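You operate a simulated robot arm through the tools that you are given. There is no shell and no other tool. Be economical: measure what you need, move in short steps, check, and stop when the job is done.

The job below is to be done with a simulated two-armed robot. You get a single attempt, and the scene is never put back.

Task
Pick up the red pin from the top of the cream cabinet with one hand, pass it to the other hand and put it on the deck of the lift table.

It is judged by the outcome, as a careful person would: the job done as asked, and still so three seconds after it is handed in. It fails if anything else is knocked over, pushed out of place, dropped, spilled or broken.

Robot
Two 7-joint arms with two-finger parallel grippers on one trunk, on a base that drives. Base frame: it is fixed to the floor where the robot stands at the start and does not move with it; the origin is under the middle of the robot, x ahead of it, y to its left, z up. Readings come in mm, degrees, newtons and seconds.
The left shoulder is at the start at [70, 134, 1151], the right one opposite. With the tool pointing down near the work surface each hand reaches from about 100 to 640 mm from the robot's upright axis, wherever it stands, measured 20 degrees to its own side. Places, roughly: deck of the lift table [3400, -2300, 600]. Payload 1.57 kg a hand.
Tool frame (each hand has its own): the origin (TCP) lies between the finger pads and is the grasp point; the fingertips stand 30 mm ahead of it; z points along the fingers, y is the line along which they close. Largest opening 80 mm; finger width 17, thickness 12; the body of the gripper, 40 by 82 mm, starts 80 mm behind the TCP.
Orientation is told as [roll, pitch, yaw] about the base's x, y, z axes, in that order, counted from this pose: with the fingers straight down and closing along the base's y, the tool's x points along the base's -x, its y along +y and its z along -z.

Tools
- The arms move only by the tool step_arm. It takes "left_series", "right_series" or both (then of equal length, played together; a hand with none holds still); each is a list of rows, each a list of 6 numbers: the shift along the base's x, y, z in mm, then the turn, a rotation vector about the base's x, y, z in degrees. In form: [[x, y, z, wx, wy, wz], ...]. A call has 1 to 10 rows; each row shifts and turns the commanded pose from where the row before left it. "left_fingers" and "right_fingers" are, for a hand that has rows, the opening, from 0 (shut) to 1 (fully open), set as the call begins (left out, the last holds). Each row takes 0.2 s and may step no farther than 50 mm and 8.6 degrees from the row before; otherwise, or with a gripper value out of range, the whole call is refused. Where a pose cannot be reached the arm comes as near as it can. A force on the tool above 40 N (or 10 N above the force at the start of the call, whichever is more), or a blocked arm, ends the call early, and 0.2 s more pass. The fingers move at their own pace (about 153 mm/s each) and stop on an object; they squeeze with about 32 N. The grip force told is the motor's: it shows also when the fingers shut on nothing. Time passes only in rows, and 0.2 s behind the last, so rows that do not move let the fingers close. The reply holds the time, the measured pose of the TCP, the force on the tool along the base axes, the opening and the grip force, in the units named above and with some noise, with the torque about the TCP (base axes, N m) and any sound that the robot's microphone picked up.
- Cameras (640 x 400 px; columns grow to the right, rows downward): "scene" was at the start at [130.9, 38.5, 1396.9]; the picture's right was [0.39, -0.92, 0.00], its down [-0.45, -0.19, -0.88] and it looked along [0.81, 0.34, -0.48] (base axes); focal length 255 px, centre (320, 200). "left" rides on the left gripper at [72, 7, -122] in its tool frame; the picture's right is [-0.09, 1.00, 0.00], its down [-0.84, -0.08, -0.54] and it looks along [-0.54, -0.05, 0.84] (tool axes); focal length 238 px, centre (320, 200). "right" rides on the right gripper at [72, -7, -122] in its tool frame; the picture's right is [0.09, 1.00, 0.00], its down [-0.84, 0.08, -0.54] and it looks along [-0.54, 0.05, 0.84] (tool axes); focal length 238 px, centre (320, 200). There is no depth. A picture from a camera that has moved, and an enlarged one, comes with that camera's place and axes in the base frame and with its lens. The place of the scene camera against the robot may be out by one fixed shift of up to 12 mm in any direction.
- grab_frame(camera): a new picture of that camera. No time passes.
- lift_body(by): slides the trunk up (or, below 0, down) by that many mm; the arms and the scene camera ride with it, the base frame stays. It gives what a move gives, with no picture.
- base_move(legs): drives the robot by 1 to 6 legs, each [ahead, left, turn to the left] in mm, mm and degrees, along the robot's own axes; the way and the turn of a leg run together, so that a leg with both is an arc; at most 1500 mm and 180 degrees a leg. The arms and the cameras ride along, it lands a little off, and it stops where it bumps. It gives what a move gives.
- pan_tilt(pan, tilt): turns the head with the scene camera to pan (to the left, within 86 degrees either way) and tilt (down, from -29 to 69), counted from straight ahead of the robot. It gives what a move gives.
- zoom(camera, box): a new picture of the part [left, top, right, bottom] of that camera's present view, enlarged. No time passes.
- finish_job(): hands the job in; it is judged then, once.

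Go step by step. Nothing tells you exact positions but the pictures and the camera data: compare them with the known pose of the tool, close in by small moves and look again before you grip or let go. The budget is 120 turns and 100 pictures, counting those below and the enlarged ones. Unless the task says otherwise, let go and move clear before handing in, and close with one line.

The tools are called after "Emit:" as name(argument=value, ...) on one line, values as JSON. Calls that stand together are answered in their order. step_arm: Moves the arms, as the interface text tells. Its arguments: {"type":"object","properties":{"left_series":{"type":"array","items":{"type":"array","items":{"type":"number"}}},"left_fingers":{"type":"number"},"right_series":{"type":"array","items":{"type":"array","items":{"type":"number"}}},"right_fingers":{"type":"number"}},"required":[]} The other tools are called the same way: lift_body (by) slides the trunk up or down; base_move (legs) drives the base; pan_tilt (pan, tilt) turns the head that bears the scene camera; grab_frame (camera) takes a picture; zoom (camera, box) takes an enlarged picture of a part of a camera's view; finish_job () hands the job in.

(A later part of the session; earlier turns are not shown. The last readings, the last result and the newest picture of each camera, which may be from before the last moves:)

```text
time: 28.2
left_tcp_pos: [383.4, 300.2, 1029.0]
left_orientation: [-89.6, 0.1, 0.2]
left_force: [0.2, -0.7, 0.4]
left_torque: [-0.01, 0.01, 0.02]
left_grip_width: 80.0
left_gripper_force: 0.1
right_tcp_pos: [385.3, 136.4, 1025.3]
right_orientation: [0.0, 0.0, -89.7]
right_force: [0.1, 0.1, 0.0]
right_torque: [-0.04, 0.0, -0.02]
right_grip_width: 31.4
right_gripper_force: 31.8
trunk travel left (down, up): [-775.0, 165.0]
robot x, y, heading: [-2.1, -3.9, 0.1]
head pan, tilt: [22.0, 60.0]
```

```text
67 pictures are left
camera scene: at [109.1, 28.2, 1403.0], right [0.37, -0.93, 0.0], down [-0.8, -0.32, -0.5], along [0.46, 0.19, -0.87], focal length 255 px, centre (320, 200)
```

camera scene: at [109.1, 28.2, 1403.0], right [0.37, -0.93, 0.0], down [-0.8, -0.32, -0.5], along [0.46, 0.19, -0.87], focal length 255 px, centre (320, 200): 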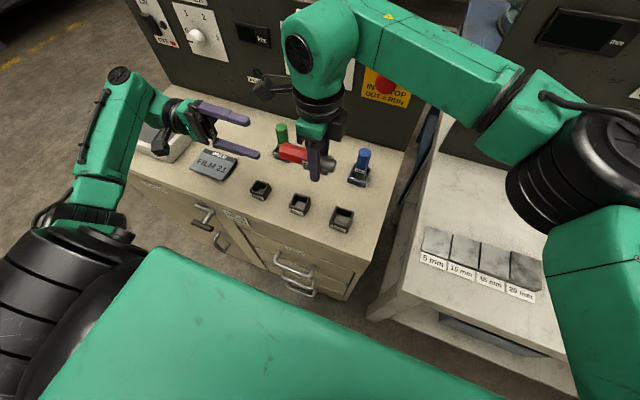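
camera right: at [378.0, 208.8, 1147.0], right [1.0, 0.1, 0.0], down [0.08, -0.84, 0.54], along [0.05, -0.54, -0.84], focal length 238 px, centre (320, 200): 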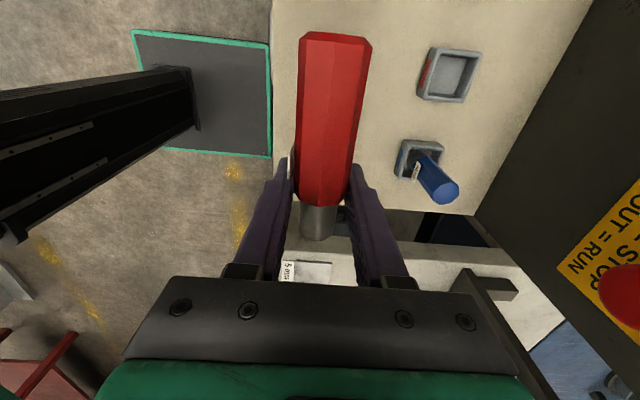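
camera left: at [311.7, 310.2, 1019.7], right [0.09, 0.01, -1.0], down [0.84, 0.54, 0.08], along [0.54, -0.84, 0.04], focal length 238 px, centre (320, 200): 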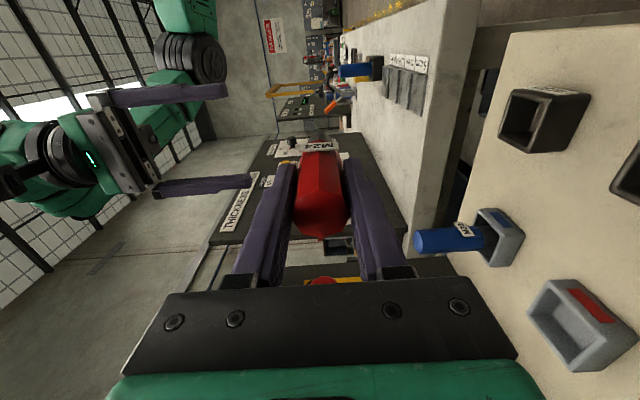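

The handover worked, and the pin sits level in the right hand. I'll pull both arms in for travel and look for the route to the lift table.

Emit:
step_arm(left_series=[[0, 10, 10, 8.2, 0, 0], [0, 10, 10, 8.2, 0, 0], [-5, 10, 10, 8.2, 0, 0], [-10, 10, 10, 8.2, 0, 0], [-10, 0, 10, 8.2, 0, 0], [-10, 0, 0, 8.2, 0, 0], [-10, 0, 0, 8.2, 0, 0], [-10, 0, 0, 8.2, 0, 0], [-10, 0, 0, 8.2, 0, 0], [-10, 0, 0, 8.2, 0, 0]], right_series=[[0, 0, 20, 0, 0, 0], [0, 0, 20, 0, 0, 0], [0, -15, 20, 0, 0, 0], [-5, -25, 0, 0, 0, 0], [-5, -30, 0, 0, 0, 0], [-5, -30, 0, 0, 0, 0], [-5, -30, 0, 0, 0, 0], [-5, -30, 0, 0, 0, 0], [-5, -30, 0, 0, 0, 0], [0, 0, 0, 0, 0, 0]])

Emit:
pan_tilt(pan=-40, tilt=15)

Emit:
grab_frame(camera="scene")

Emit:
pan_tilt(pan=-85, tilt=20)

Emit:
grab_frame(camera="scene")

```text
time: 30.4
left_tcp_pos: [310.4, 339.3, 1077.5]
left_orientation: [-7.7, -0.2, 0.2]
left_force: [0.3, 0.1, 0.2]
left_torque: [0.03, -0.01, -0.03]
left_grip_width: 80.0
left_gripper_force: 0.1
right_tcp_pos: [353.9, -53.5, 1088.1]
right_orientation: [0.1, 0.0, -89.6]
right_force: [0.0, 0.3, -2.6]
right_torque: [-0.05, 0.01, -0.02]
right_grip_width: 30.8
right_gripper_force: 32.4
trunk travel left (down, up): [-775.0, 165.0]
robot x, y, heading: [0.0, 0.4, -0.0]
head pan, tilt: [22.0, 60.0]
```

```text
time: 31.8
left_tcp_pos: [310.8, 340.0, 1075.5]
left_orientation: [-7.9, -0.2, 0.1]
left_force: [-0.2, 0.5, 0.0]
left_torque: [-0.03, -0.02, -0.01]
left_grip_width: 80.0
left_gripper_force: 0.0
right_tcp_pos: [354.5, -53.8, 1088.3]
right_orientation: [-0.1, -0.1, -89.7]
right_force: [-0.1, 0.5, -3.0]
right_torque: [-0.04, -0.01, -0.02]
right_grip_width: 31.2
right_gripper_force: 31.8
trunk travel left (down, up): [-775.0, 165.0]
robot x, y, heading: [1.8, -1.4, -0.0]
head pan, tilt: [-40.0, 15.0]
```

```text
66 pictures are left
camera scene: at [119.1, -56.4, 1469.2], right [-0.64, -0.77, 0.0], down [-0.2, 0.17, -0.97], along [0.74, -0.62, -0.26], focal length 255 px, centre (320, 200)
```

scene: 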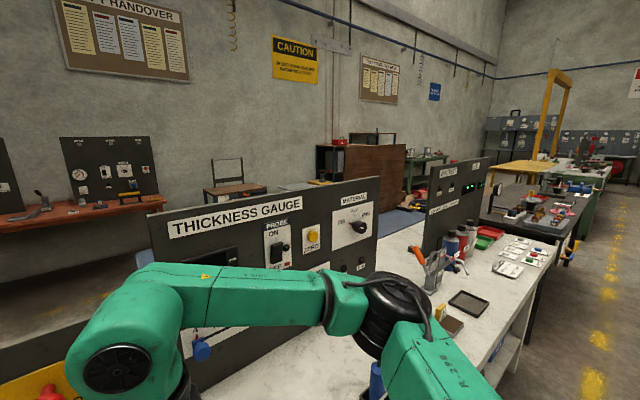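

```text
time: 32.9
left_tcp_pos: [309.7, 339.8, 1076.3]
left_orientation: [-7.7, -0.2, 0.1]
left_force: [-0.6, -0.3, -0.4]
left_torque: [-0.03, -0.02, 0.01]
left_grip_width: 79.9
left_gripper_force: 0.1
right_tcp_pos: [354.8, -54.1, 1087.5]
right_orientation: [0.1, 0.0, -89.6]
right_force: [0.6, -0.1, -2.7]
right_torque: [-0.01, -0.01, 0.0]
right_grip_width: 31.1
right_gripper_force: 31.6
trunk travel left (down, up): [-775.0, 165.0]
robot x, y, heading: [0.9, -0.2, 0.0]
head pan, tilt: [-85.0, 20.0]
```

```text
65 pictures are left
camera scene: at [55.6, -89.3, 1461.1], right [-1.0, -0.09, 0.0], down [-0.03, 0.34, -0.94], along [0.08, -0.94, -0.34], focal length 255 px, centre (320, 200)
```

scene: 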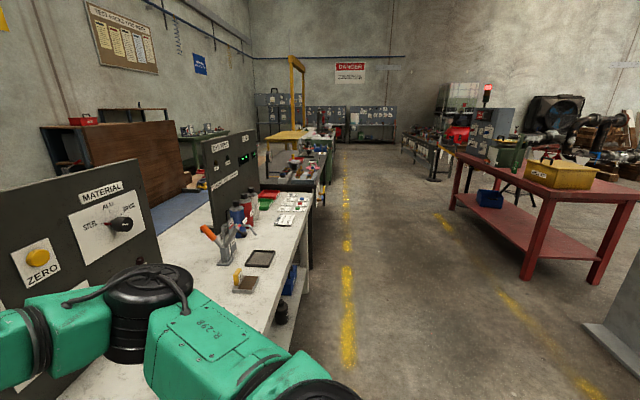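

The deck should lie behind the bench row, at about (297, 188) in the first view. I'll zoom in there and look left for a way round.

Emit:
pan_tilt(pan=-34, tilt=12)

Emit:
zoom(camera="scene", box=[180, 120, 500, 300])

Emit:
pan_tilt(pan=20, tilt=15)

Emit:
grab_frame(camera="scene")

Emit:
pan_tilt(pan=75, tilt=20)

Emit:
grab_frame(camera="scene")

```text
time: 34.1
left_tcp_pos: [310.7, 338.7, 1076.6]
left_orientation: [-7.7, -0.2, 0.2]
left_force: [0.1, 0.0, -0.1]
left_torque: [0.0, 0.01, 0.01]
left_grip_width: 79.6
left_gripper_force: 0.1
right_tcp_pos: [354.9, -55.3, 1087.7]
right_orientation: [-0.1, 0.0, -89.6]
right_force: [0.4, -1.0, -2.9]
right_torque: [-0.05, -0.03, 0.02]
right_grip_width: 31.0
right_gripper_force: 32.9
trunk travel left (down, up): [-775.0, 165.0]
robot x, y, heading: [1.0, -3.9, -0.2]
head pan, tilt: [-34.0, 12.0]
```

```text
2.00 times, centred on (340, 210) of scene
camera zoom: at [124.6, -48.8, 1474.1], right [-0.56, -0.83, 0.0], down [-0.17, 0.12, -0.98], along [0.81, -0.55, -0.21], focal length 510 px, centre (280, 180)
```

zoom: 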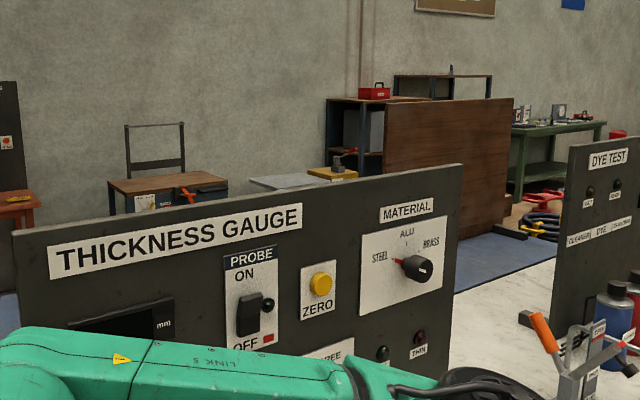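

```text
time: 35.3
left_tcp_pos: [309.5, 339.5, 1075.6]
left_orientation: [-7.7, -0.2, 0.2]
left_force: [-0.1, 0.4, -0.7]
left_torque: [-0.01, 0.0, -0.02]
left_grip_width: 80.0
left_gripper_force: 0.1
right_tcp_pos: [354.9, -54.3, 1086.9]
right_orientation: [0.0, 0.0, -89.6]
right_force: [-0.3, -0.1, -3.7]
right_torque: [-0.04, -0.01, 0.02]
right_grip_width: 30.9
right_gripper_force: 31.8
trunk travel left (down, up): [-775.0, 165.0]
robot x, y, heading: [-1.8, 1.7, 0.3]
head pan, tilt: [20.0, 15.0]
```

```text
63 pictures are left
camera scene: at [135.2, 35.3, 1469.2], right [0.34, -0.94, 0.0], down [-0.24, -0.09, -0.97], along [0.91, 0.33, -0.26], focal length 255 px, centre (320, 200)
```

scene: 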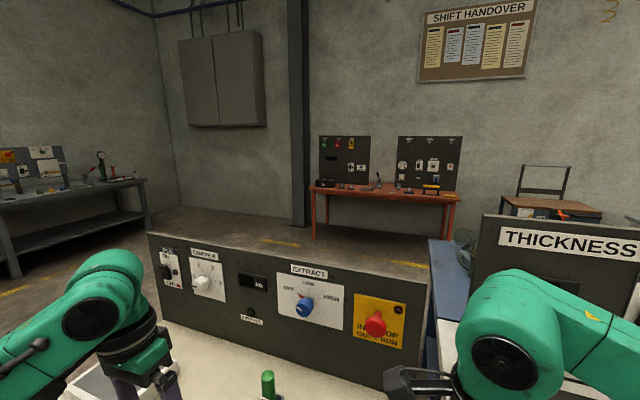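

```text
time: 36.5
left_tcp_pos: [309.3, 340.3, 1075.9]
left_orientation: [-7.7, -0.2, 0.3]
left_force: [-0.3, 0.3, -0.1]
left_torque: [0.02, 0.04, 0.02]
left_grip_width: 80.1
left_gripper_force: 0.0
right_tcp_pos: [354.3, -53.9, 1086.6]
right_orientation: [0.0, 0.0, -89.5]
right_force: [0.3, 0.4, -3.8]
right_torque: [-0.03, 0.01, 0.01]
right_grip_width: 30.9
right_gripper_force: 32.2
trunk travel left (down, up): [-775.0, 165.0]
robot x, y, heading: [0.2, -0.6, -0.0]
head pan, tilt: [75.0, 20.0]
```

```text
62 pictures are left
camera scene: at [71.6, 93.4, 1461.1], right [0.97, -0.26, 0.0], down [-0.09, -0.33, -0.94], along [0.24, 0.91, -0.34], focal length 255 px, centre (320, 200)
```

scene: 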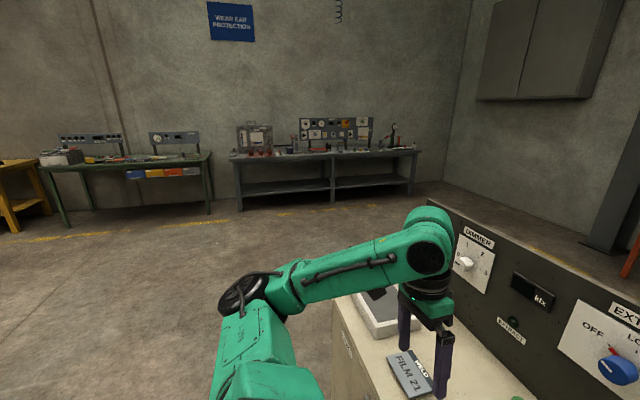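

The way round is open floor to the left of the cabinet, whose left edge is at about y=860. I'll back up, turn left and drive along it, looking as I go.

Emit:
base_move(legs=[[-450, 0, 0], [0, 0, 90]])

Emit:
pan_tilt(pan=0, tilt=25)

Emit:
grab_frame(camera="scene")

Emit:
pan_tilt(pan=-60, tilt=25)

Emit:
grab_frame(camera="scene")

Emit:
grab_frame(camera="right")

```text
time: 43.1
left_tcp_pos: [-802.3, 307.1, 1076.1]
left_orientation: [-7.8, -0.2, 90.6]
left_force: [0.7, 0.3, -0.3]
left_torque: [0.03, 0.02, 0.03]
left_grip_width: 79.9
left_gripper_force: 0.0
right_tcp_pos: [-410.0, 355.8, 1087.8]
right_orientation: [-0.1, 0.0, 0.9]
right_force: [0.3, -0.3, -3.0]
right_torque: [0.05, -0.04, 0.02]
right_grip_width: 30.9
right_gripper_force: 31.8
trunk travel left (down, up): [-775.0, 165.0]
robot x, y, heading: [-460.4, -2.8, 90.5]
head pan, tilt: [75.0, 20.0]
```

```text
time: 44.6
left_tcp_pos: [-803.7, 307.4, 1076.5]
left_orientation: [-7.7, -0.2, 90.7]
left_force: [0.9, 0.3, 0.3]
left_torque: [0.04, -0.02, 0.0]
left_grip_width: 80.0
left_gripper_force: 0.2
right_tcp_pos: [-409.5, 355.9, 1087.5]
right_orientation: [0.0, -0.1, 0.9]
right_force: [0.0, -0.5, -2.0]
right_torque: [-0.05, -0.01, 0.0]
right_grip_width: 30.9
right_gripper_force: 31.6
trunk travel left (down, up): [-775.0, 165.0]
robot x, y, heading: [-462.7, -0.7, 90.3]
head pan, tilt: [0.0, 25.0]
```

```text
61 pictures are left
camera scene: at [-465.4, 146.2, 1453.0], right [1.0, 0.01, 0.0], down [0.0, -0.42, -0.91], along [-0.01, 0.91, -0.42], focal length 255 px, centre (320, 200)
```

scene: 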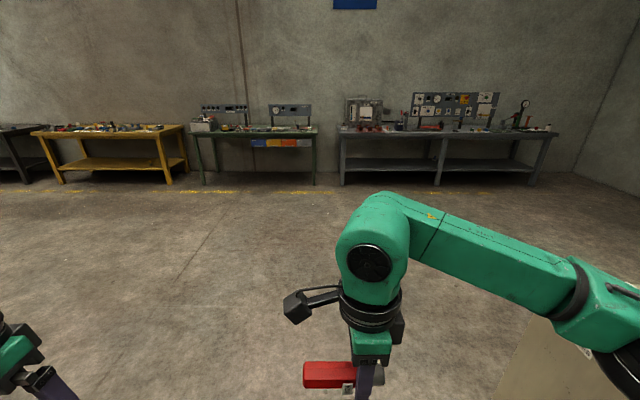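

```text
time: 45.9
left_tcp_pos: [-801.7, 307.7, 1076.1]
left_orientation: [-7.6, -0.2, 90.7]
left_force: [0.5, -0.9, -0.4]
left_torque: [-0.01, 0.0, 0.01]
left_grip_width: 80.0
left_gripper_force: 0.1
right_tcp_pos: [-410.2, 356.1, 1087.6]
right_orientation: [0.0, 0.1, 0.8]
right_force: [0.4, 0.5, -2.7]
right_torque: [-0.02, -0.05, 0.04]
right_grip_width: 31.0
right_gripper_force: 32.4
trunk travel left (down, up): [-775.0, 165.0]
robot x, y, heading: [-459.4, 1.4, 90.3]
head pan, tilt: [-60.0, 25.0]
```

```text
60 pictures are left
camera scene: at [-385.2, 100.9, 1453.0], right [0.51, -0.86, 0.0], down [-0.36, -0.21, -0.91], along [0.78, 0.46, -0.42], focal length 255 px, centre (320, 200)
```

scene: 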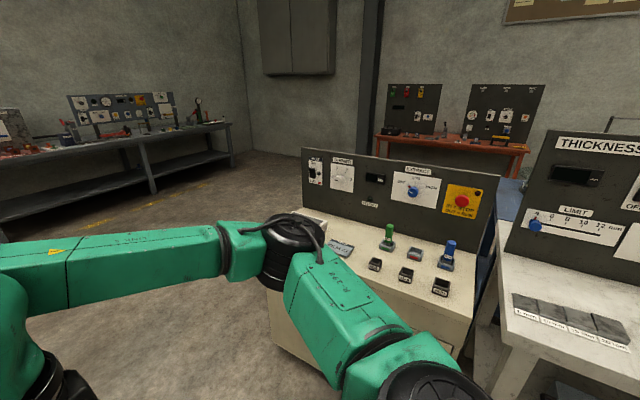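

```text
59 pictures are left
camera right: at [-481.8, 347.8, 1208.5], right [-0.11, 0.99, 0.0], down [0.84, 0.09, 0.54], along [0.54, 0.06, -0.84], focal length 238 px, centre (320, 200)
```

right: 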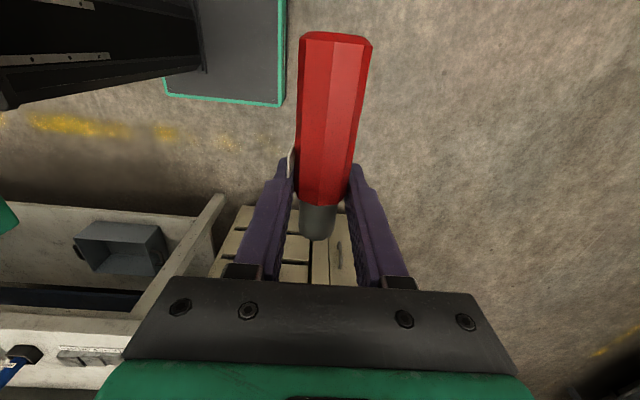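

The floor on the left is clear, and the pin is steady in the hand. I'll drive past the cabinet, turn and look.

Emit:
base_move(legs=[[1400, 0, 0], [350, 0, 0], [0, 0, -90]])

Emit:
pan_tilt(pan=0, tilt=25)

Emit:
grab_frame(camera="scene")

Emit:
pan_tilt(pan=-40, tilt=25)

Emit:
grab_frame(camera="scene")

```text
time: 58.6
left_tcp_pos: [-176.0, 2110.9, 1077.3]
left_orientation: [-7.7, -0.2, 1.0]
left_force: [-0.6, 0.2, -0.5]
left_torque: [0.03, 0.01, -0.01]
left_grip_width: 80.1
left_gripper_force: 0.1
right_tcp_pos: [-124.8, 1718.2, 1088.0]
right_orientation: [0.0, 0.0, -88.7]
right_force: [-0.4, -0.8, -3.6]
right_torque: [-0.05, 0.03, 0.01]
right_grip_width: 30.8
right_gripper_force: 31.7
trunk travel left (down, up): [-775.0, 165.0]
robot x, y, heading: [-480.0, 1764.6, 0.6]
head pan, tilt: [-60.0, 25.0]
```

```text
time: 60.0
left_tcp_pos: [-175.4, 2111.4, 1076.4]
left_orientation: [-7.7, -0.1, 1.0]
left_force: [-0.4, 0.3, -0.2]
left_torque: [0.0, 0.0, 0.01]
left_grip_width: 80.0
left_gripper_force: 0.1
right_tcp_pos: [-125.1, 1718.3, 1088.0]
right_orientation: [0.1, 0.0, -88.8]
right_force: [0.0, -0.1, -3.4]
right_torque: [-0.07, -0.02, 0.0]
right_grip_width: 31.0
right_gripper_force: 31.8
trunk travel left (down, up): [-775.0, 165.0]
robot x, y, heading: [-481.1, 1764.0, 0.7]
head pan, tilt: [0.0, 25.0]
```

```text
58 pictures are left
camera scene: at [-340.9, 1772.2, 1453.0], right [0.01, -1.0, 0.0], down [-0.42, -0.01, -0.91], along [0.91, 0.01, -0.42], focal length 255 px, centre (320, 200)
```

scene: 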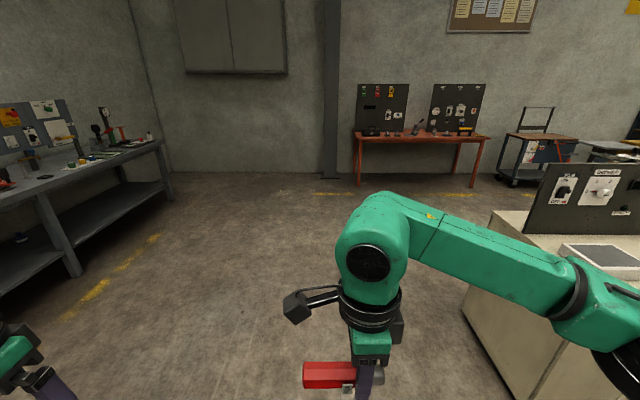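

```text
time: 61.0
left_tcp_pos: [-175.5, 2111.2, 1077.3]
left_orientation: [-7.8, -0.2, 1.1]
left_force: [0.1, -0.3, 0.3]
left_torque: [0.0, 0.0, -0.01]
left_grip_width: 80.1
left_gripper_force: 0.0
right_tcp_pos: [-124.2, 1718.3, 1087.3]
right_orientation: [-0.1, 0.0, -88.8]
right_force: [-0.3, -0.4, -2.3]
right_torque: [-0.05, 0.01, 0.01]
right_grip_width: 30.7
right_gripper_force: 32.1
trunk travel left (down, up): [-775.0, 165.0]
robot x, y, heading: [-483.3, 1768.0, 0.7]
head pan, tilt: [-40.0, 25.0]
```

```text
57 pictures are left
camera scene: at [-361.6, 1712.9, 1453.0], right [-0.63, -0.78, 0.0], down [-0.33, 0.27, -0.91], along [0.7, -0.57, -0.42], focal length 255 px, centre (320, 200)
```

scene: 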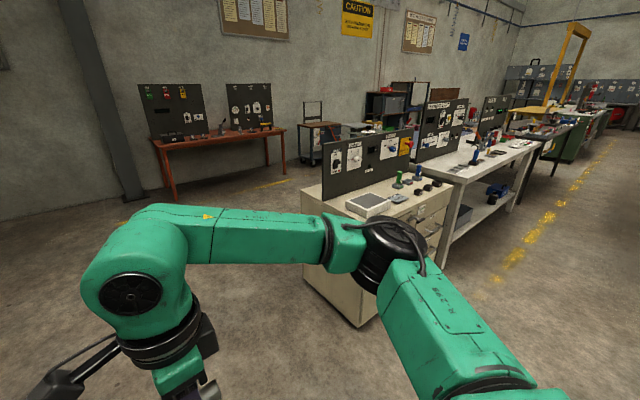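

Clear ahead. I'll drive on to x≈1900, turn right and look down the aisle behind the benches.

Emit:
base_move(legs=[[1200, 0, 0], [1200, 0, 0], [0, 0, -90]])

Emit:
pan_tilt(pan=0, tilt=20)

Emit:
grab_frame(camera="scene")

Emit:
pan_tilt(pan=30, tilt=15)

Emit:
grab_frame(camera="scene")

```text
time: 76.5
left_tcp_pos: [2235.2, 1498.3, 1076.0]
left_orientation: [-7.7, -0.2, -89.6]
left_force: [0.4, -0.1, -0.1]
left_torque: [0.0, 0.01, 0.0]
left_grip_width: 80.1
left_gripper_force: 0.1
right_tcp_pos: [1840.8, 1453.0, 1087.4]
right_orientation: [0.1, 0.1, -179.5]
right_force: [1.1, 0.5, -2.6]
right_torque: [0.0, 0.01, -0.01]
right_grip_width: 30.7
right_gripper_force: 32.2
trunk travel left (down, up): [-775.0, 165.0]
robot x, y, heading: [1892.1, 1809.1, -89.7]
head pan, tilt: [-40.0, 25.0]
```

```text
time: 77.6
left_tcp_pos: [2234.3, 1498.5, 1076.8]
left_orientation: [-7.7, -0.2, -89.6]
left_force: [-0.3, -0.1, 0.3]
left_torque: [0.01, -0.03, 0.01]
left_grip_width: 80.1
left_gripper_force: 0.0
right_tcp_pos: [1841.4, 1451.4, 1088.3]
right_orientation: [0.1, 0.0, -179.5]
right_force: [0.3, 0.2, -3.9]
right_torque: [0.02, 0.0, 0.01]
right_grip_width: 30.5
right_gripper_force: 31.9
trunk travel left (down, up): [-775.0, 165.0]
robot x, y, heading: [1895.1, 1807.7, -90.0]
head pan, tilt: [0.0, 20.0]
```

```text
56 pictures are left
camera scene: at [1891.2, 1667.2, 1461.1], right [-1.0, 0.0, 0.0], down [0.0, 0.34, -0.94], along [0.0, -0.94, -0.34], focal length 255 px, centre (320, 200)
```

scene: 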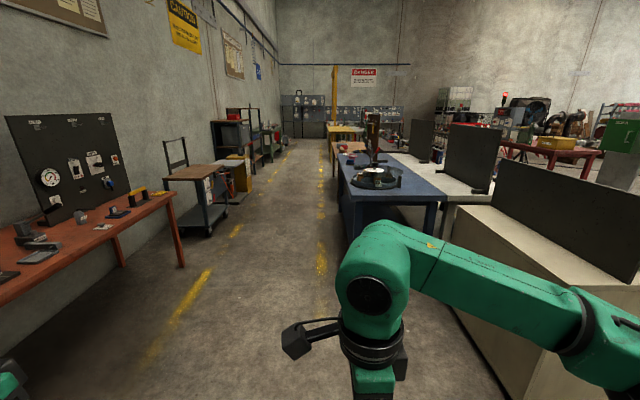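

```text
time: 78.6
left_tcp_pos: [2234.2, 1498.6, 1076.7]
left_orientation: [-7.6, -0.2, -89.5]
left_force: [-1.0, 0.2, 0.2]
left_torque: [0.01, 0.0, 0.0]
left_grip_width: 80.1
left_gripper_force: 0.0
right_tcp_pos: [1840.6, 1453.3, 1086.8]
right_orientation: [0.0, 0.0, -179.5]
right_force: [0.1, 0.2, -3.0]
right_torque: [-0.01, 0.02, 0.01]
right_grip_width: 30.9
right_gripper_force: 31.7
trunk travel left (down, up): [-775.0, 165.0]
robot x, y, heading: [1895.6, 1810.0, -89.9]
head pan, tilt: [30.0, 15.0]
```

```text
55 pictures are left
camera scene: at [1937.8, 1679.5, 1469.2], right [-0.87, -0.5, 0.0], down [-0.13, 0.22, -0.97], along [0.48, -0.84, -0.26], focal length 255 px, centre (320, 200)
```

scene: 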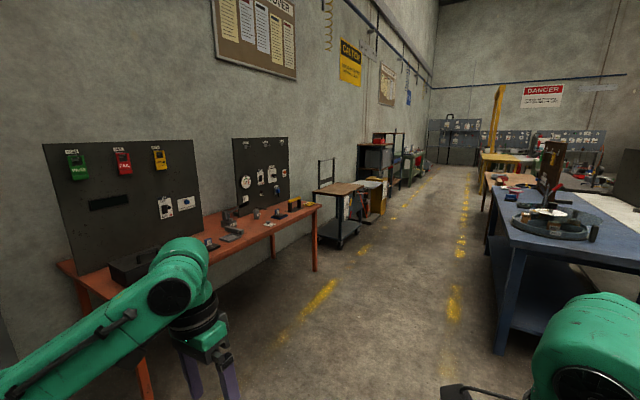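

There's a marked aisle, x≈1890–2940, with a trolley and then the lift table on the left side. I'll drive down it at about x=2300.

Emit:
base_move(legs=[[0, 405, 0], [1300, 0, 0], [1300, 0, 0]])

Emit:
pan_tilt(pan=45, tilt=25)

Emit:
grab_frame(camera="scene")

```text
time: 93.4
left_tcp_pos: [2669.7, -1093.4, 1076.5]
left_orientation: [-7.7, -0.2, -88.7]
left_force: [0.8, -0.8, 1.2]
left_torque: [0.0, 0.02, 0.01]
left_grip_width: 80.2
left_gripper_force: 0.0
right_tcp_pos: [2276.8, -1145.2, 1088.5]
right_orientation: [0.0, 0.0, -178.4]
right_force: [-0.6, -0.1, -2.6]
right_torque: [-0.02, -0.01, 0.0]
right_grip_width: 30.4
right_gripper_force: 31.6
trunk travel left (down, up): [-775.0, 165.0]
robot x, y, heading: [2322.4, -791.0, -88.7]
head pan, tilt: [30.0, 15.0]
```

```text
time: 94.1
left_tcp_pos: [2669.7, -1093.2, 1076.4]
left_orientation: [-7.7, -0.3, -88.6]
left_force: [0.3, 0.0, -0.2]
left_torque: [0.01, 0.01, 0.0]
left_grip_width: 80.3
left_gripper_force: 0.0
right_tcp_pos: [2276.3, -1146.7, 1087.7]
right_orientation: [-0.1, 0.1, -178.3]
right_force: [0.3, 0.0, -2.5]
right_torque: [0.0, 0.06, -0.01]
right_grip_width: 30.5
right_gripper_force: 31.9
trunk travel left (down, up): [-775.0, 165.0]
robot x, y, heading: [2324.2, -792.9, -88.7]
head pan, tilt: [45.0, 25.0]
```

```text
54 pictures are left
camera scene: at [2387.1, -901.9, 1453.0], right [-0.69, -0.72, 0.0], down [-0.3, 0.29, -0.91], along [0.65, -0.63, -0.42], focal length 255 px, centre (320, 200)
```

scene: 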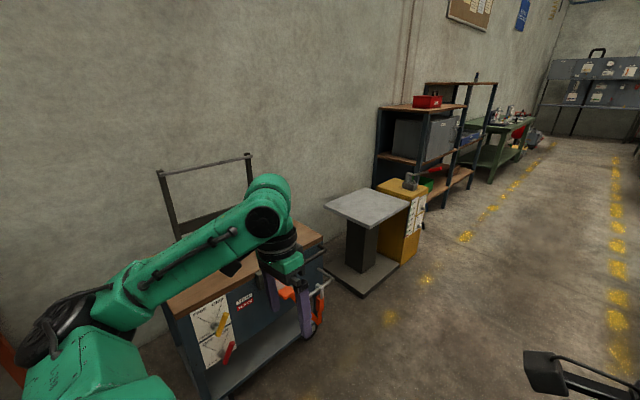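

The lift table's deck is free and spans about x 3180–3640, y -2650 to -2120. The fingertips stick out below a level pin, so I want to stand it upright on its steel end. I'll test that wrist turn here in the open aisle.

Emit:
step_arm(right_series=[[-13, -3, -8, 0, -8.4, 0], [-13, -3, -8, 0, -8.4, 0], [-13, -3, -8, 0, -8.4, 0], [-13, -3, -8, 0, -8.4, 0], [-13, -3, -8, 0, -8.4, 0], [-13, -3, -8, 0, -8.4, 0], [-13, -3, -8, 0, -8.4, 0], [-13, -3, -8, 0, -8.4, 0], [-13, -3, -8, 0, -8.4, 0], [-13, -3, -8, 0, -8.4, 0]])

Emit:
pan_tilt(pan=-10, tilt=40)

Emit:
grab_frame(camera="scene")

```text
time: 96.3
left_tcp_pos: [2668.7, -1094.4, 1077.4]
left_orientation: [-7.6, -0.1, -88.6]
left_force: [-0.2, -0.1, 0.4]
left_torque: [0.04, -0.02, -0.04]
left_grip_width: 80.0
left_gripper_force: 0.0
right_tcp_pos: [2144.0, -1178.1, 1007.7]
right_orientation: [15.3, 83.8, -164.7]
right_force: [0.2, 0.1, -2.6]
right_torque: [-0.01, 0.03, -0.03]
right_grip_width: 30.4
right_gripper_force: 31.6
trunk travel left (down, up): [-775.0, 165.0]
robot x, y, heading: [2321.1, -790.6, -89.0]
head pan, tilt: [45.0, 25.0]
```

```text
time: 97.6
left_tcp_pos: [2669.1, -1093.6, 1077.0]
left_orientation: [-7.7, -0.3, -88.5]
left_force: [0.4, -0.6, 0.4]
left_torque: [0.0, 0.02, -0.03]
left_grip_width: 79.9
left_gripper_force: 0.1
right_tcp_pos: [2145.4, -1176.3, 1008.7]
right_orientation: [14.4, 83.7, -165.5]
right_force: [0.2, -0.7, -2.5]
right_torque: [0.02, 0.05, 0.03]
right_grip_width: 30.4
right_gripper_force: 31.8
trunk travel left (down, up): [-775.0, 165.0]
robot x, y, heading: [2324.4, -787.5, -88.7]
head pan, tilt: [-10.0, 40.0]
```

```text
53 pictures are left
camera scene: at [2307.5, -921.9, 1429.7], right [-0.99, 0.15, 0.0], down [0.1, 0.64, -0.77], along [-0.12, -0.76, -0.64], focal length 255 px, centre (320, 200)
```

scene: 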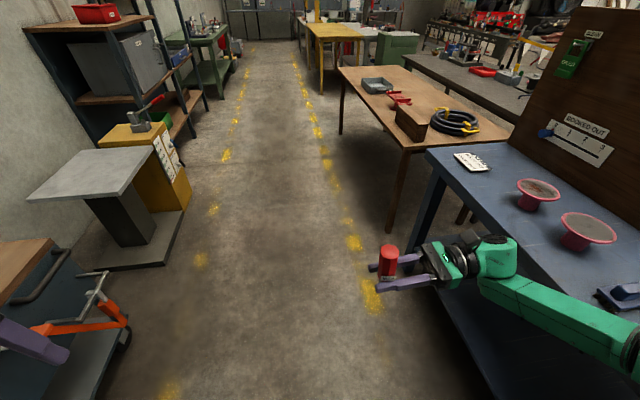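

The upright pose is reachable. The fingers should point at the deck from the aisle side, so I'll see how far I can swing them from the robot's left towards forward.

Emit:
base_move(legs=[[0, 150, 0]])

Emit:
step_arm(right_series=[[0, -5, 0, 0, -3, -8], [0, -5, 0, 0, -3, -8], [0, -5, 0, 0, 0, -8.5], [0, -5, 0, 0, 0, -8.5], [0, -5, 0, 0, 0, -8.5], [0, -5, 0, 0, 0, -8.5], [0, 0, 0, 0, 0, 0]])

Emit:
grab_frame(camera="scene")

```text
time: 99.0
left_tcp_pos: [2817.5, -1090.0, 1077.2]
left_orientation: [-7.5, -0.2, -88.5]
left_force: [-0.7, 0.6, -0.3]
left_torque: [0.02, -0.02, 0.0]
left_grip_width: 79.7
left_gripper_force: 0.1
right_tcp_pos: [2294.6, -1174.6, 1007.6]
right_orientation: [14.7, 83.8, -165.2]
right_force: [-0.2, -0.2, -3.3]
right_torque: [-0.03, 0.01, -0.03]
right_grip_width: 29.9
right_gripper_force: 31.3
trunk travel left (down, up): [-775.0, 165.0]
robot x, y, heading: [2471.7, -788.3, -89.0]
head pan, tilt: [-10.0, 40.0]
```

```text
time: 100.5
left_tcp_pos: [2819.2, -1090.1, 1077.5]
left_orientation: [-7.5, -0.3, -88.5]
left_force: [0.4, 0.0, -0.2]
left_torque: [0.03, 0.0, 0.03]
left_grip_width: 79.9
left_gripper_force: 0.0
right_tcp_pos: [2295.7, -1203.7, 1007.8]
right_orientation: [77.4, 89.3, -152.5]
right_force: [0.0, 0.7, -3.3]
right_torque: [0.01, 0.01, 0.05]
right_grip_width: 30.5
right_gripper_force: 32.1
trunk travel left (down, up): [-775.0, 165.0]
robot x, y, heading: [2473.1, -788.3, -88.5]
head pan, tilt: [-10.0, 40.0]
```

```text
52 pictures are left
camera scene: at [2458.3, -919.0, 1429.6], right [-0.99, 0.15, 0.0], down [0.1, 0.64, -0.77], along [-0.12, -0.76, -0.64], focal length 255 px, centre (320, 200)
```

scene: 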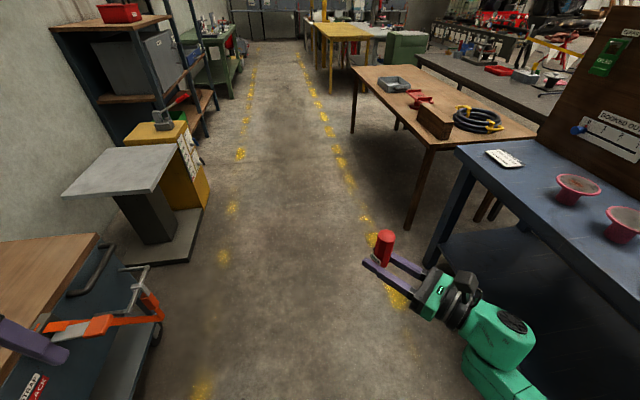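

Still within reach and the pin is upright to under 1°. I'll rotate the remaining 40° or so towards forward.

Emit:
step_arm(right_series=[[0, -5, 0, 0, 0, -8], [0, -5, 0, 0, 0, -8], [0, -5, 0, 0, 0, -8], [0, -5, 0, 0, 0, -8], [0, -5, 0, 0, 0, -8], [0, 0, 0, 0, 0, 0]])

Emit:
grab_frame(camera="right")

Emit:
zoom(camera="scene", box=[320, 190, 560, 340])

```text
time: 102.0
left_tcp_pos: [2818.7, -1089.1, 1077.4]
left_orientation: [-7.6, -0.2, -88.5]
left_force: [-0.1, -0.9, 0.0]
left_torque: [0.01, -0.03, -0.03]
left_grip_width: 80.2
left_gripper_force: 0.1
right_tcp_pos: [2297.9, -1230.6, 1007.6]
right_orientation: [83.7, 88.6, 174.2]
right_force: [0.6, -0.1, -3.8]
right_torque: [-0.02, -0.02, 0.0]
right_grip_width: 30.1
right_gripper_force: 31.8
trunk travel left (down, up): [-775.0, 165.0]
robot x, y, heading: [2472.2, -784.1, -89.0]
head pan, tilt: [-10.0, 40.0]
```

```text
51 pictures are left
camera right: at [2304.7, -1107.6, 1079.3], right [-0.99, -0.01, 0.12], down [-0.1, 0.54, -0.83], along [-0.06, -0.84, -0.54], focal length 238 px, centre (320, 200)
```

right: 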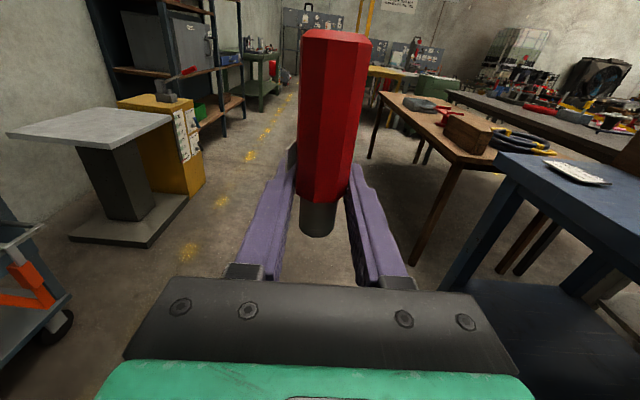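

```text
2.67 times, centred on (440, 265) of scene
camera zoom: at [2457.6, -918.6, 1429.7], right [-0.99, 0.15, 0.0], down [0.1, 0.64, -0.77], along [-0.12, -0.76, -0.64], focal length 680 px, centre (0, 27)
```

zoom: 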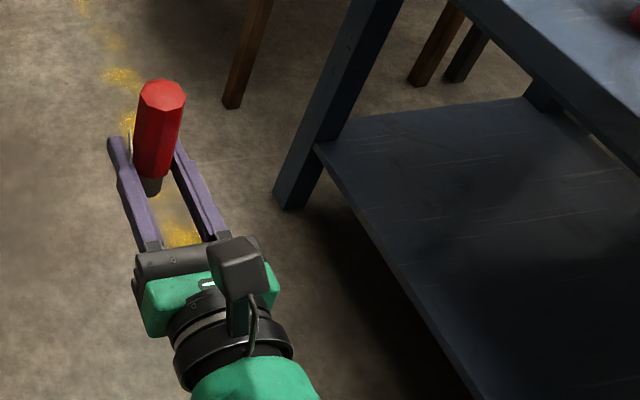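

The fingers now point straight forward with the pin upright. I'll drive down the aisle to abreast of the deck and turn to face it.

Emit:
base_move(legs=[[1440, 0, 0], [0, 0, 89]])

Emit:
pan_tilt(pan=-10, tilt=40)

Emit:
grab_frame(camera="scene")

Emit:
grab_frame(camera="right")

```text
time: 112.8
left_tcp_pos: [2815.2, -1887.7, 1076.4]
left_orientation: [-7.7, -0.1, -0.6]
left_force: [-0.1, 0.1, 0.6]
left_torque: [0.0, 0.02, 0.02]
left_grip_width: 80.2
left_gripper_force: 0.1
right_tcp_pos: [2934.8, -2412.9, 1009.0]
right_orientation: [83.4, 88.6, -98.2]
right_force: [-0.3, 0.5, -2.5]
right_torque: [0.01, 0.03, 0.01]
right_grip_width: 29.5
right_gripper_force: 31.5
trunk travel left (down, up): [-775.0, 165.0]
robot x, y, heading: [2498.1, -2221.1, -0.8]
head pan, tilt: [-10.0, 40.0]
```

```text
time: 113.4
left_tcp_pos: [2815.2, -1886.6, 1076.0]
left_orientation: [-7.6, -0.2, -0.6]
left_force: [0.1, -0.6, 0.7]
left_torque: [0.01, -0.01, -0.02]
left_grip_width: 80.2
left_gripper_force: 0.0
right_tcp_pos: [2936.8, -2412.9, 1007.7]
right_orientation: [83.4, 88.6, -98.1]
right_force: [0.4, -0.1, -2.9]
right_torque: [-0.02, 0.01, 0.02]
right_grip_width: 29.6
right_gripper_force: 31.8
trunk travel left (down, up): [-775.0, 165.0]
robot x, y, heading: [2500.1, -2220.1, -0.8]
head pan, tilt: [-10.0, 40.0]
```

```text
49 pictures are left
camera scene: at [2631.1, -2234.5, 1429.7], right [-0.19, -0.98, 0.0], down [-0.63, 0.12, -0.77], along [0.75, -0.14, -0.64], focal length 255 px, centre (320, 200)
```

scene: 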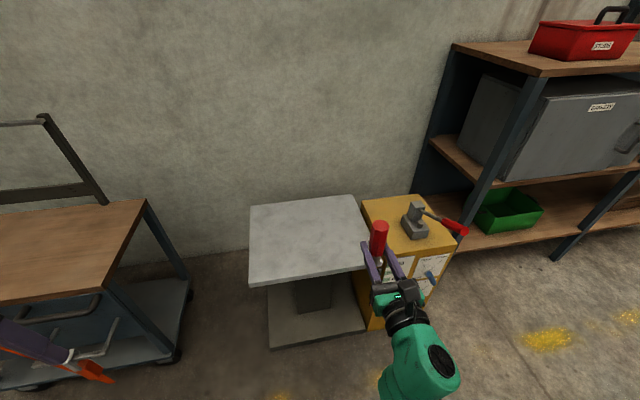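

```text
48 pictures are left
camera right: at [2813.9, -2401.4, 1079.4], right [-0.03, -0.99, 0.12], down [-0.55, -0.08, -0.83], along [0.84, -0.09, -0.54], focal length 238 px, centre (320, 200)
```

right: 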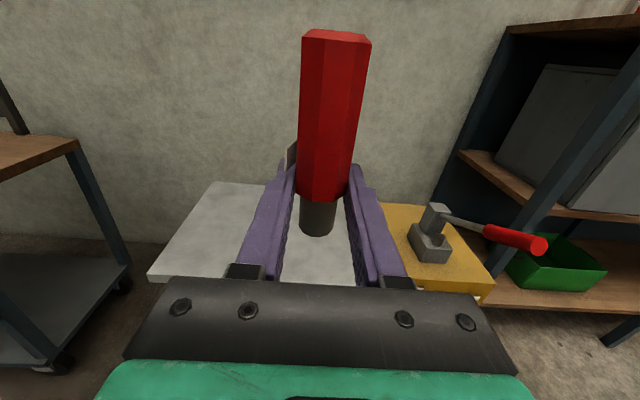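

The deck measures about x 3175–3635, y -2520 to -2075. I'll tuck the left hand up away from the trolley, centre the right hand on y≈-2330 with the 1.4° tilt removed, and drive in at height.

Emit:
step_arm(left_series=[[-15, -15, 15, 0, 0, 0], [-15, -15, 15, 0, 0, 0], [-15, -15, 15, 0, 0, 0], [-15, -15, 15, 0, 0, 0], [-15, -15, 15, 0, 0, 0], [0, 0, 0, 0, 0, 0]], right_series=[[0, 20, 0, 1.4, 0, 0], [0, 20, 0, 0, 0, 1], [0, 20, 0, 0, 0, 1], [0, 20, 0, 0, 0, 1], [0, 0, 0, 0, 0, 0], [0, 0, 0, 0, 0, 0]])

Emit:
base_move(legs=[[245, 0, 0]])

Emit:
grab_frame(camera="scene")

Emit:
grab_frame(camera="right")

```text
time: 114.0
left_tcp_pos: [2788.2, -1911.0, 1101.4]
left_orientation: [-7.7, -0.2, -0.7]
left_force: [-0.4, 0.5, 0.8]
left_torque: [0.0, 0.02, -0.01]
left_grip_width: 80.0
left_gripper_force: 0.0
right_tcp_pos: [2931.8, -2367.6, 1004.8]
right_orientation: [91.4, 80.6, -82.6]
right_force: [-0.1, 0.3, -3.6]
right_torque: [-0.03, 0.02, 0.0]
right_grip_width: 29.0
right_gripper_force: 32.1
trunk travel left (down, up): [-775.0, 165.0]
robot x, y, heading: [2499.5, -2222.1, -0.8]
head pan, tilt: [-10.0, 40.0]
stopped in row 2 (right hand): the arm was blocked; the commanded pose is now the measured one
```

```text
time: 115.8
left_tcp_pos: [3034.4, -1915.5, 1102.1]
left_orientation: [-7.7, -0.2, -0.7]
left_force: [0.0, -0.2, 1.3]
left_torque: [-0.01, 0.04, 0.02]
left_grip_width: 80.1
left_gripper_force: 0.1
right_tcp_pos: [3177.6, -2371.2, 1007.8]
right_orientation: [92.3, 80.5, -81.6]
right_force: [-0.1, 0.3, -2.7]
right_torque: [0.01, 0.02, -0.01]
right_grip_width: 29.2
right_gripper_force: 31.9
trunk travel left (down, up): [-775.0, 165.0]
robot x, y, heading: [2743.9, -2227.1, -0.8]
head pan, tilt: [-10.0, 40.0]
```

```text
47 pictures are left
camera scene: at [2875.1, -2238.3, 1429.8], right [-0.19, -0.98, 0.0], down [-0.63, 0.12, -0.77], along [0.75, -0.14, -0.64], focal length 255 px, centre (320, 200)
```

scene: 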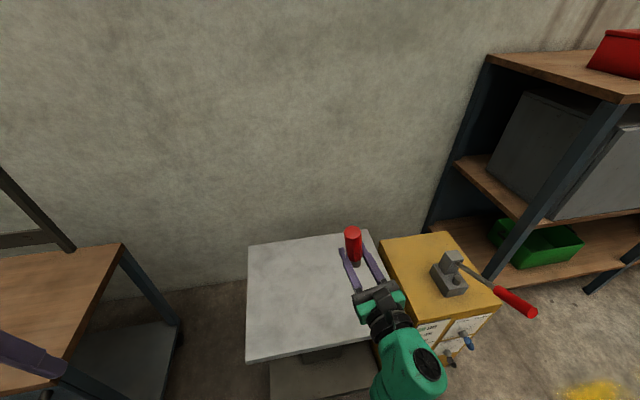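

```text
46 pictures are left
camera right: at [3054.2, -2366.1, 1074.9], right [0.1, -0.96, 0.25], down [-0.51, -0.27, -0.82], along [0.85, -0.05, -0.52], focal length 238 px, centre (320, 200)
```

right: 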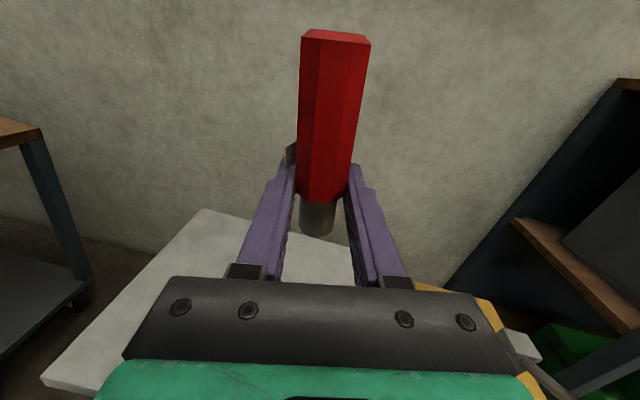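

The last arm move hit a joint limit and tilted the pin about 9°, though the grip is firm. I'll undo that shift, straighten the hand and use the base for sideways positioning.

Emit:
step_arm(right_series=[[0, -15, 0, 3, 0, -2], [0, -15, 0, 3, 0.7, -2], [0, -15, 0, 3.4, 0.7, -2], [0, 0, 0, 0, 0, 0]])

Emit:
grab_frame(camera="right")

```text
time: 116.8
left_tcp_pos: [3034.8, -1914.5, 1100.9]
left_orientation: [-7.7, -0.2, -0.7]
left_force: [-0.1, 0.5, -1.0]
left_torque: [-0.02, 0.01, -0.01]
left_grip_width: 80.3
left_gripper_force: 0.0
right_tcp_pos: [3178.1, -2417.1, 1007.0]
right_orientation: [-5.1, 89.5, 174.7]
right_force: [0.4, -0.3, -3.3]
right_torque: [0.0, 0.0, 0.0]
right_grip_width: 29.0
right_gripper_force: 32.0
trunk travel left (down, up): [-775.0, 165.0]
robot x, y, heading: [2741.4, -2225.9, -0.9]
head pan, tilt: [-10.0, 40.0]
```

```text
45 pictures are left
camera right: at [3057.2, -2409.7, 1079.4], right [0.0, -1.0, 0.09], down [-0.55, -0.07, -0.83], along [0.83, -0.05, -0.55], focal length 238 px, centre (320, 200)
```

right: 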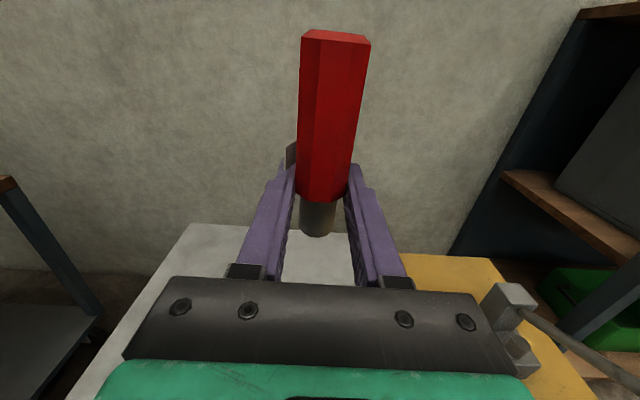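

Straight again, with the steel end about 28 mm below the grip point. I'll nudge the base 60 mm ahead and 70 mm left so that the pin is over the deck and the wrist stays off it.

Emit:
base_move(legs=[[60, 70, 0]])

Emit:
lift_body(by=-250)

Emit:
grab_frame(camera="scene")

Emit:
grab_frame(camera="right")

```text
time: 117.9
left_tcp_pos: [3093.6, -1845.4, 1101.5]
left_orientation: [-7.6, -0.2, -0.6]
left_force: [0.5, 0.2, 0.9]
left_torque: [0.01, 0.04, 0.03]
left_grip_width: 80.1
left_gripper_force: 0.1
right_tcp_pos: [3238.2, -2348.4, 1007.6]
right_orientation: [-1.2, 89.4, 178.7]
right_force: [0.5, -0.2, -3.4]
right_torque: [-0.03, 0.05, -0.02]
right_grip_width: 29.1
right_gripper_force: 32.3
trunk travel left (down, up): [-775.0, 165.0]
robot x, y, heading: [2804.2, -2156.9, -0.7]
head pan, tilt: [-10.0, 40.0]
```

```text
time: 120.5
left_tcp_pos: [3094.3, -1845.3, 850.6]
left_orientation: [-7.7, -0.2, -0.6]
left_force: [0.5, 0.4, 0.4]
left_torque: [0.01, -0.01, 0.01]
left_grip_width: 80.0
left_gripper_force: 0.0
right_tcp_pos: [3239.4, -2346.4, 756.2]
right_orientation: [4.4, 89.3, -175.6]
right_force: [0.9, -1.0, -2.7]
right_torque: [0.03, 0.0, -0.02]
right_grip_width: 28.9
right_gripper_force: 32.0
trunk travel left (down, up): [-525.0, 415.0]
robot x, y, heading: [2802.5, -2158.3, -0.9]
head pan, tilt: [-10.0, 40.0]
```

```text
44 pictures are left
camera scene: at [2936.3, -2169.9, 1179.7], right [-0.19, -0.98, 0.0], down [-0.63, 0.12, -0.77], along [0.75, -0.14, -0.64], focal length 255 px, centre (320, 200)
```

scene: 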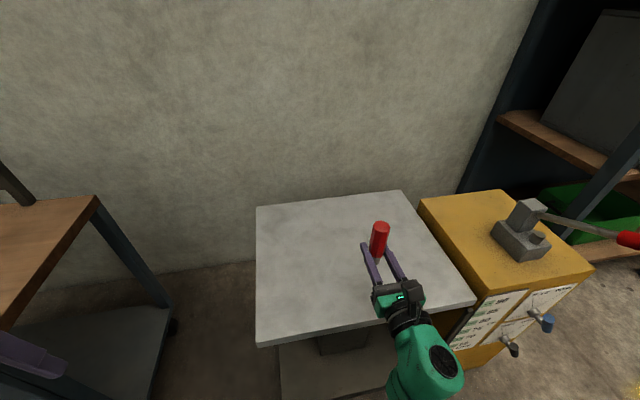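

```text
43 pictures are left
camera right: at [3117.9, -2340.8, 829.0], right [0.0, -1.0, 0.09], down [-0.55, -0.08, -0.83], along [0.83, -0.05, -0.55], focal length 238 px, centre (320, 200)
```

right: 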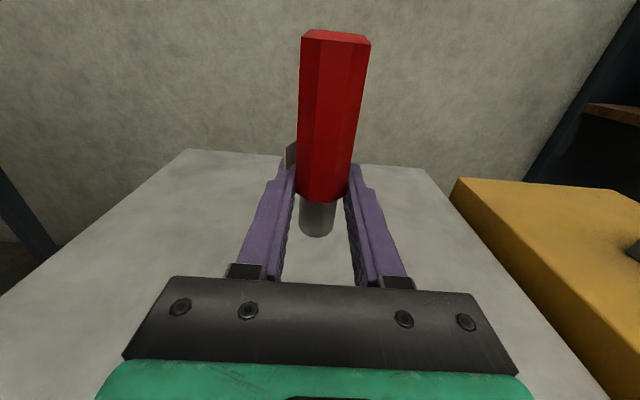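

The deck surface is at about z=580–600 with the pin end at ≈728. I'll lower 90 mm more and look again.

Emit:
lift_body(by=-90)

Emit:
pan_tilt(pan=-22, tilt=45)

Emit:
grab_frame(camera="scene")

Emit:
zoom(camera="scene", box=[220, 130, 420, 255])

Emit:
grab_frame(camera="left")

Emit:
grab_frame(camera="right")

```text
time: 121.8
left_tcp_pos: [3094.5, -1846.7, 761.3]
left_orientation: [-7.7, -0.2, -0.7]
left_force: [0.8, 0.4, 0.0]
left_torque: [-0.02, -0.01, 0.0]
left_grip_width: 79.9
left_gripper_force: 0.1
right_tcp_pos: [3239.5, -2346.7, 667.1]
right_orientation: [4.0, 89.3, -176.1]
right_force: [-0.6, 0.4, -3.0]
right_torque: [-0.01, 0.0, 0.01]
right_grip_width: 29.2
right_gripper_force: 32.2
trunk travel left (down, up): [-435.0, 505.0]
robot x, y, heading: [2807.5, -2155.6, -1.2]
head pan, tilt: [-10.0, 40.0]
```

```text
time: 122.5
left_tcp_pos: [3093.3, -1844.7, 761.9]
left_orientation: [-7.8, -0.3, -0.7]
left_force: [-0.9, -0.9, 0.2]
left_torque: [-0.03, 0.0, 0.0]
left_grip_width: 79.8
left_gripper_force: 0.1
right_tcp_pos: [3239.0, -2347.6, 666.6]
right_orientation: [4.6, 89.4, -175.3]
right_force: [-1.5, -0.6, -2.4]
right_torque: [0.03, 0.03, 0.03]
right_grip_width: 28.8
right_gripper_force: 31.6
trunk travel left (down, up): [-435.0, 505.0]
robot x, y, heading: [2800.8, -2155.8, -0.8]
head pan, tilt: [-22.0, 45.0]
```

```text
42 pictures are left
camera scene: at [2927.9, -2185.4, 1082.4], right [-0.39, -0.92, 0.0], down [-0.65, 0.27, -0.71], along [0.65, -0.27, -0.71], focal length 255 px, centre (320, 200)
```

scene: 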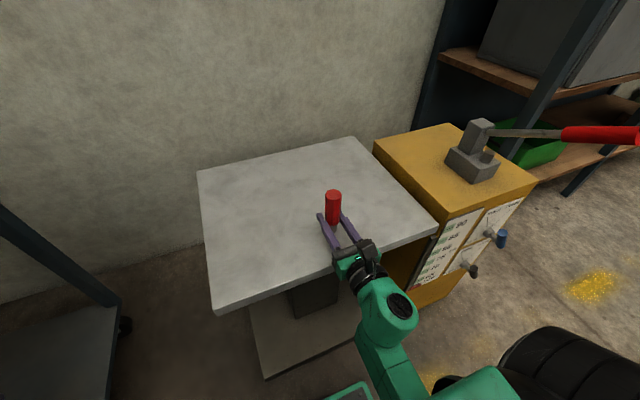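

```text
3.20 times, centred on (320, 192) of scene
camera zoom: at [2927.9, -2185.4, 1082.4], right [-0.39, -0.92, 0.0], down [-0.65, 0.27, -0.71], along [0.65, -0.27, -0.71], focal length 816 px, centre (320, 224)
```

zoom: 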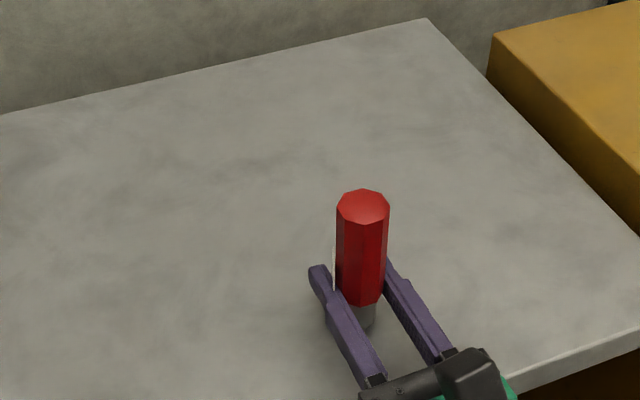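

```text
40 pictures are left
camera left: at [3022.4, -1822.1, 880.3], right [0.1, 0.99, -0.13], down [0.83, -0.01, 0.55], along [0.54, -0.17, -0.82], focal length 238 px, centre (320, 200)
```

left: 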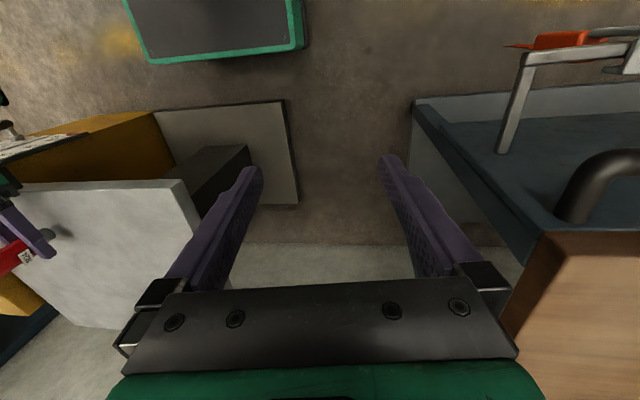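

```text
39 pictures are left
camera right: at [3117.9, -2340.8, 739.0], right [0.0, -1.0, 0.09], down [-0.55, -0.08, -0.83], along [0.83, -0.05, -0.55], focal length 238 px, centre (320, 200)
```

right: 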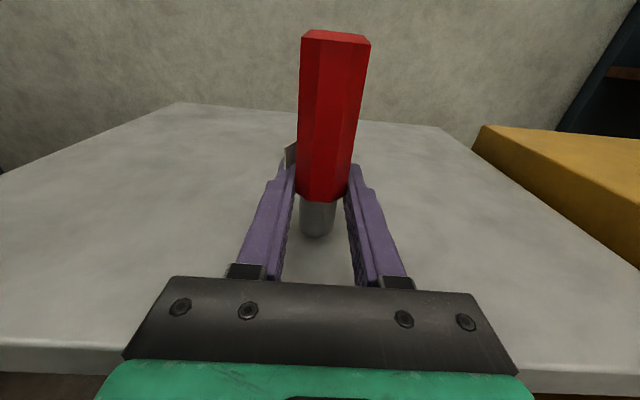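

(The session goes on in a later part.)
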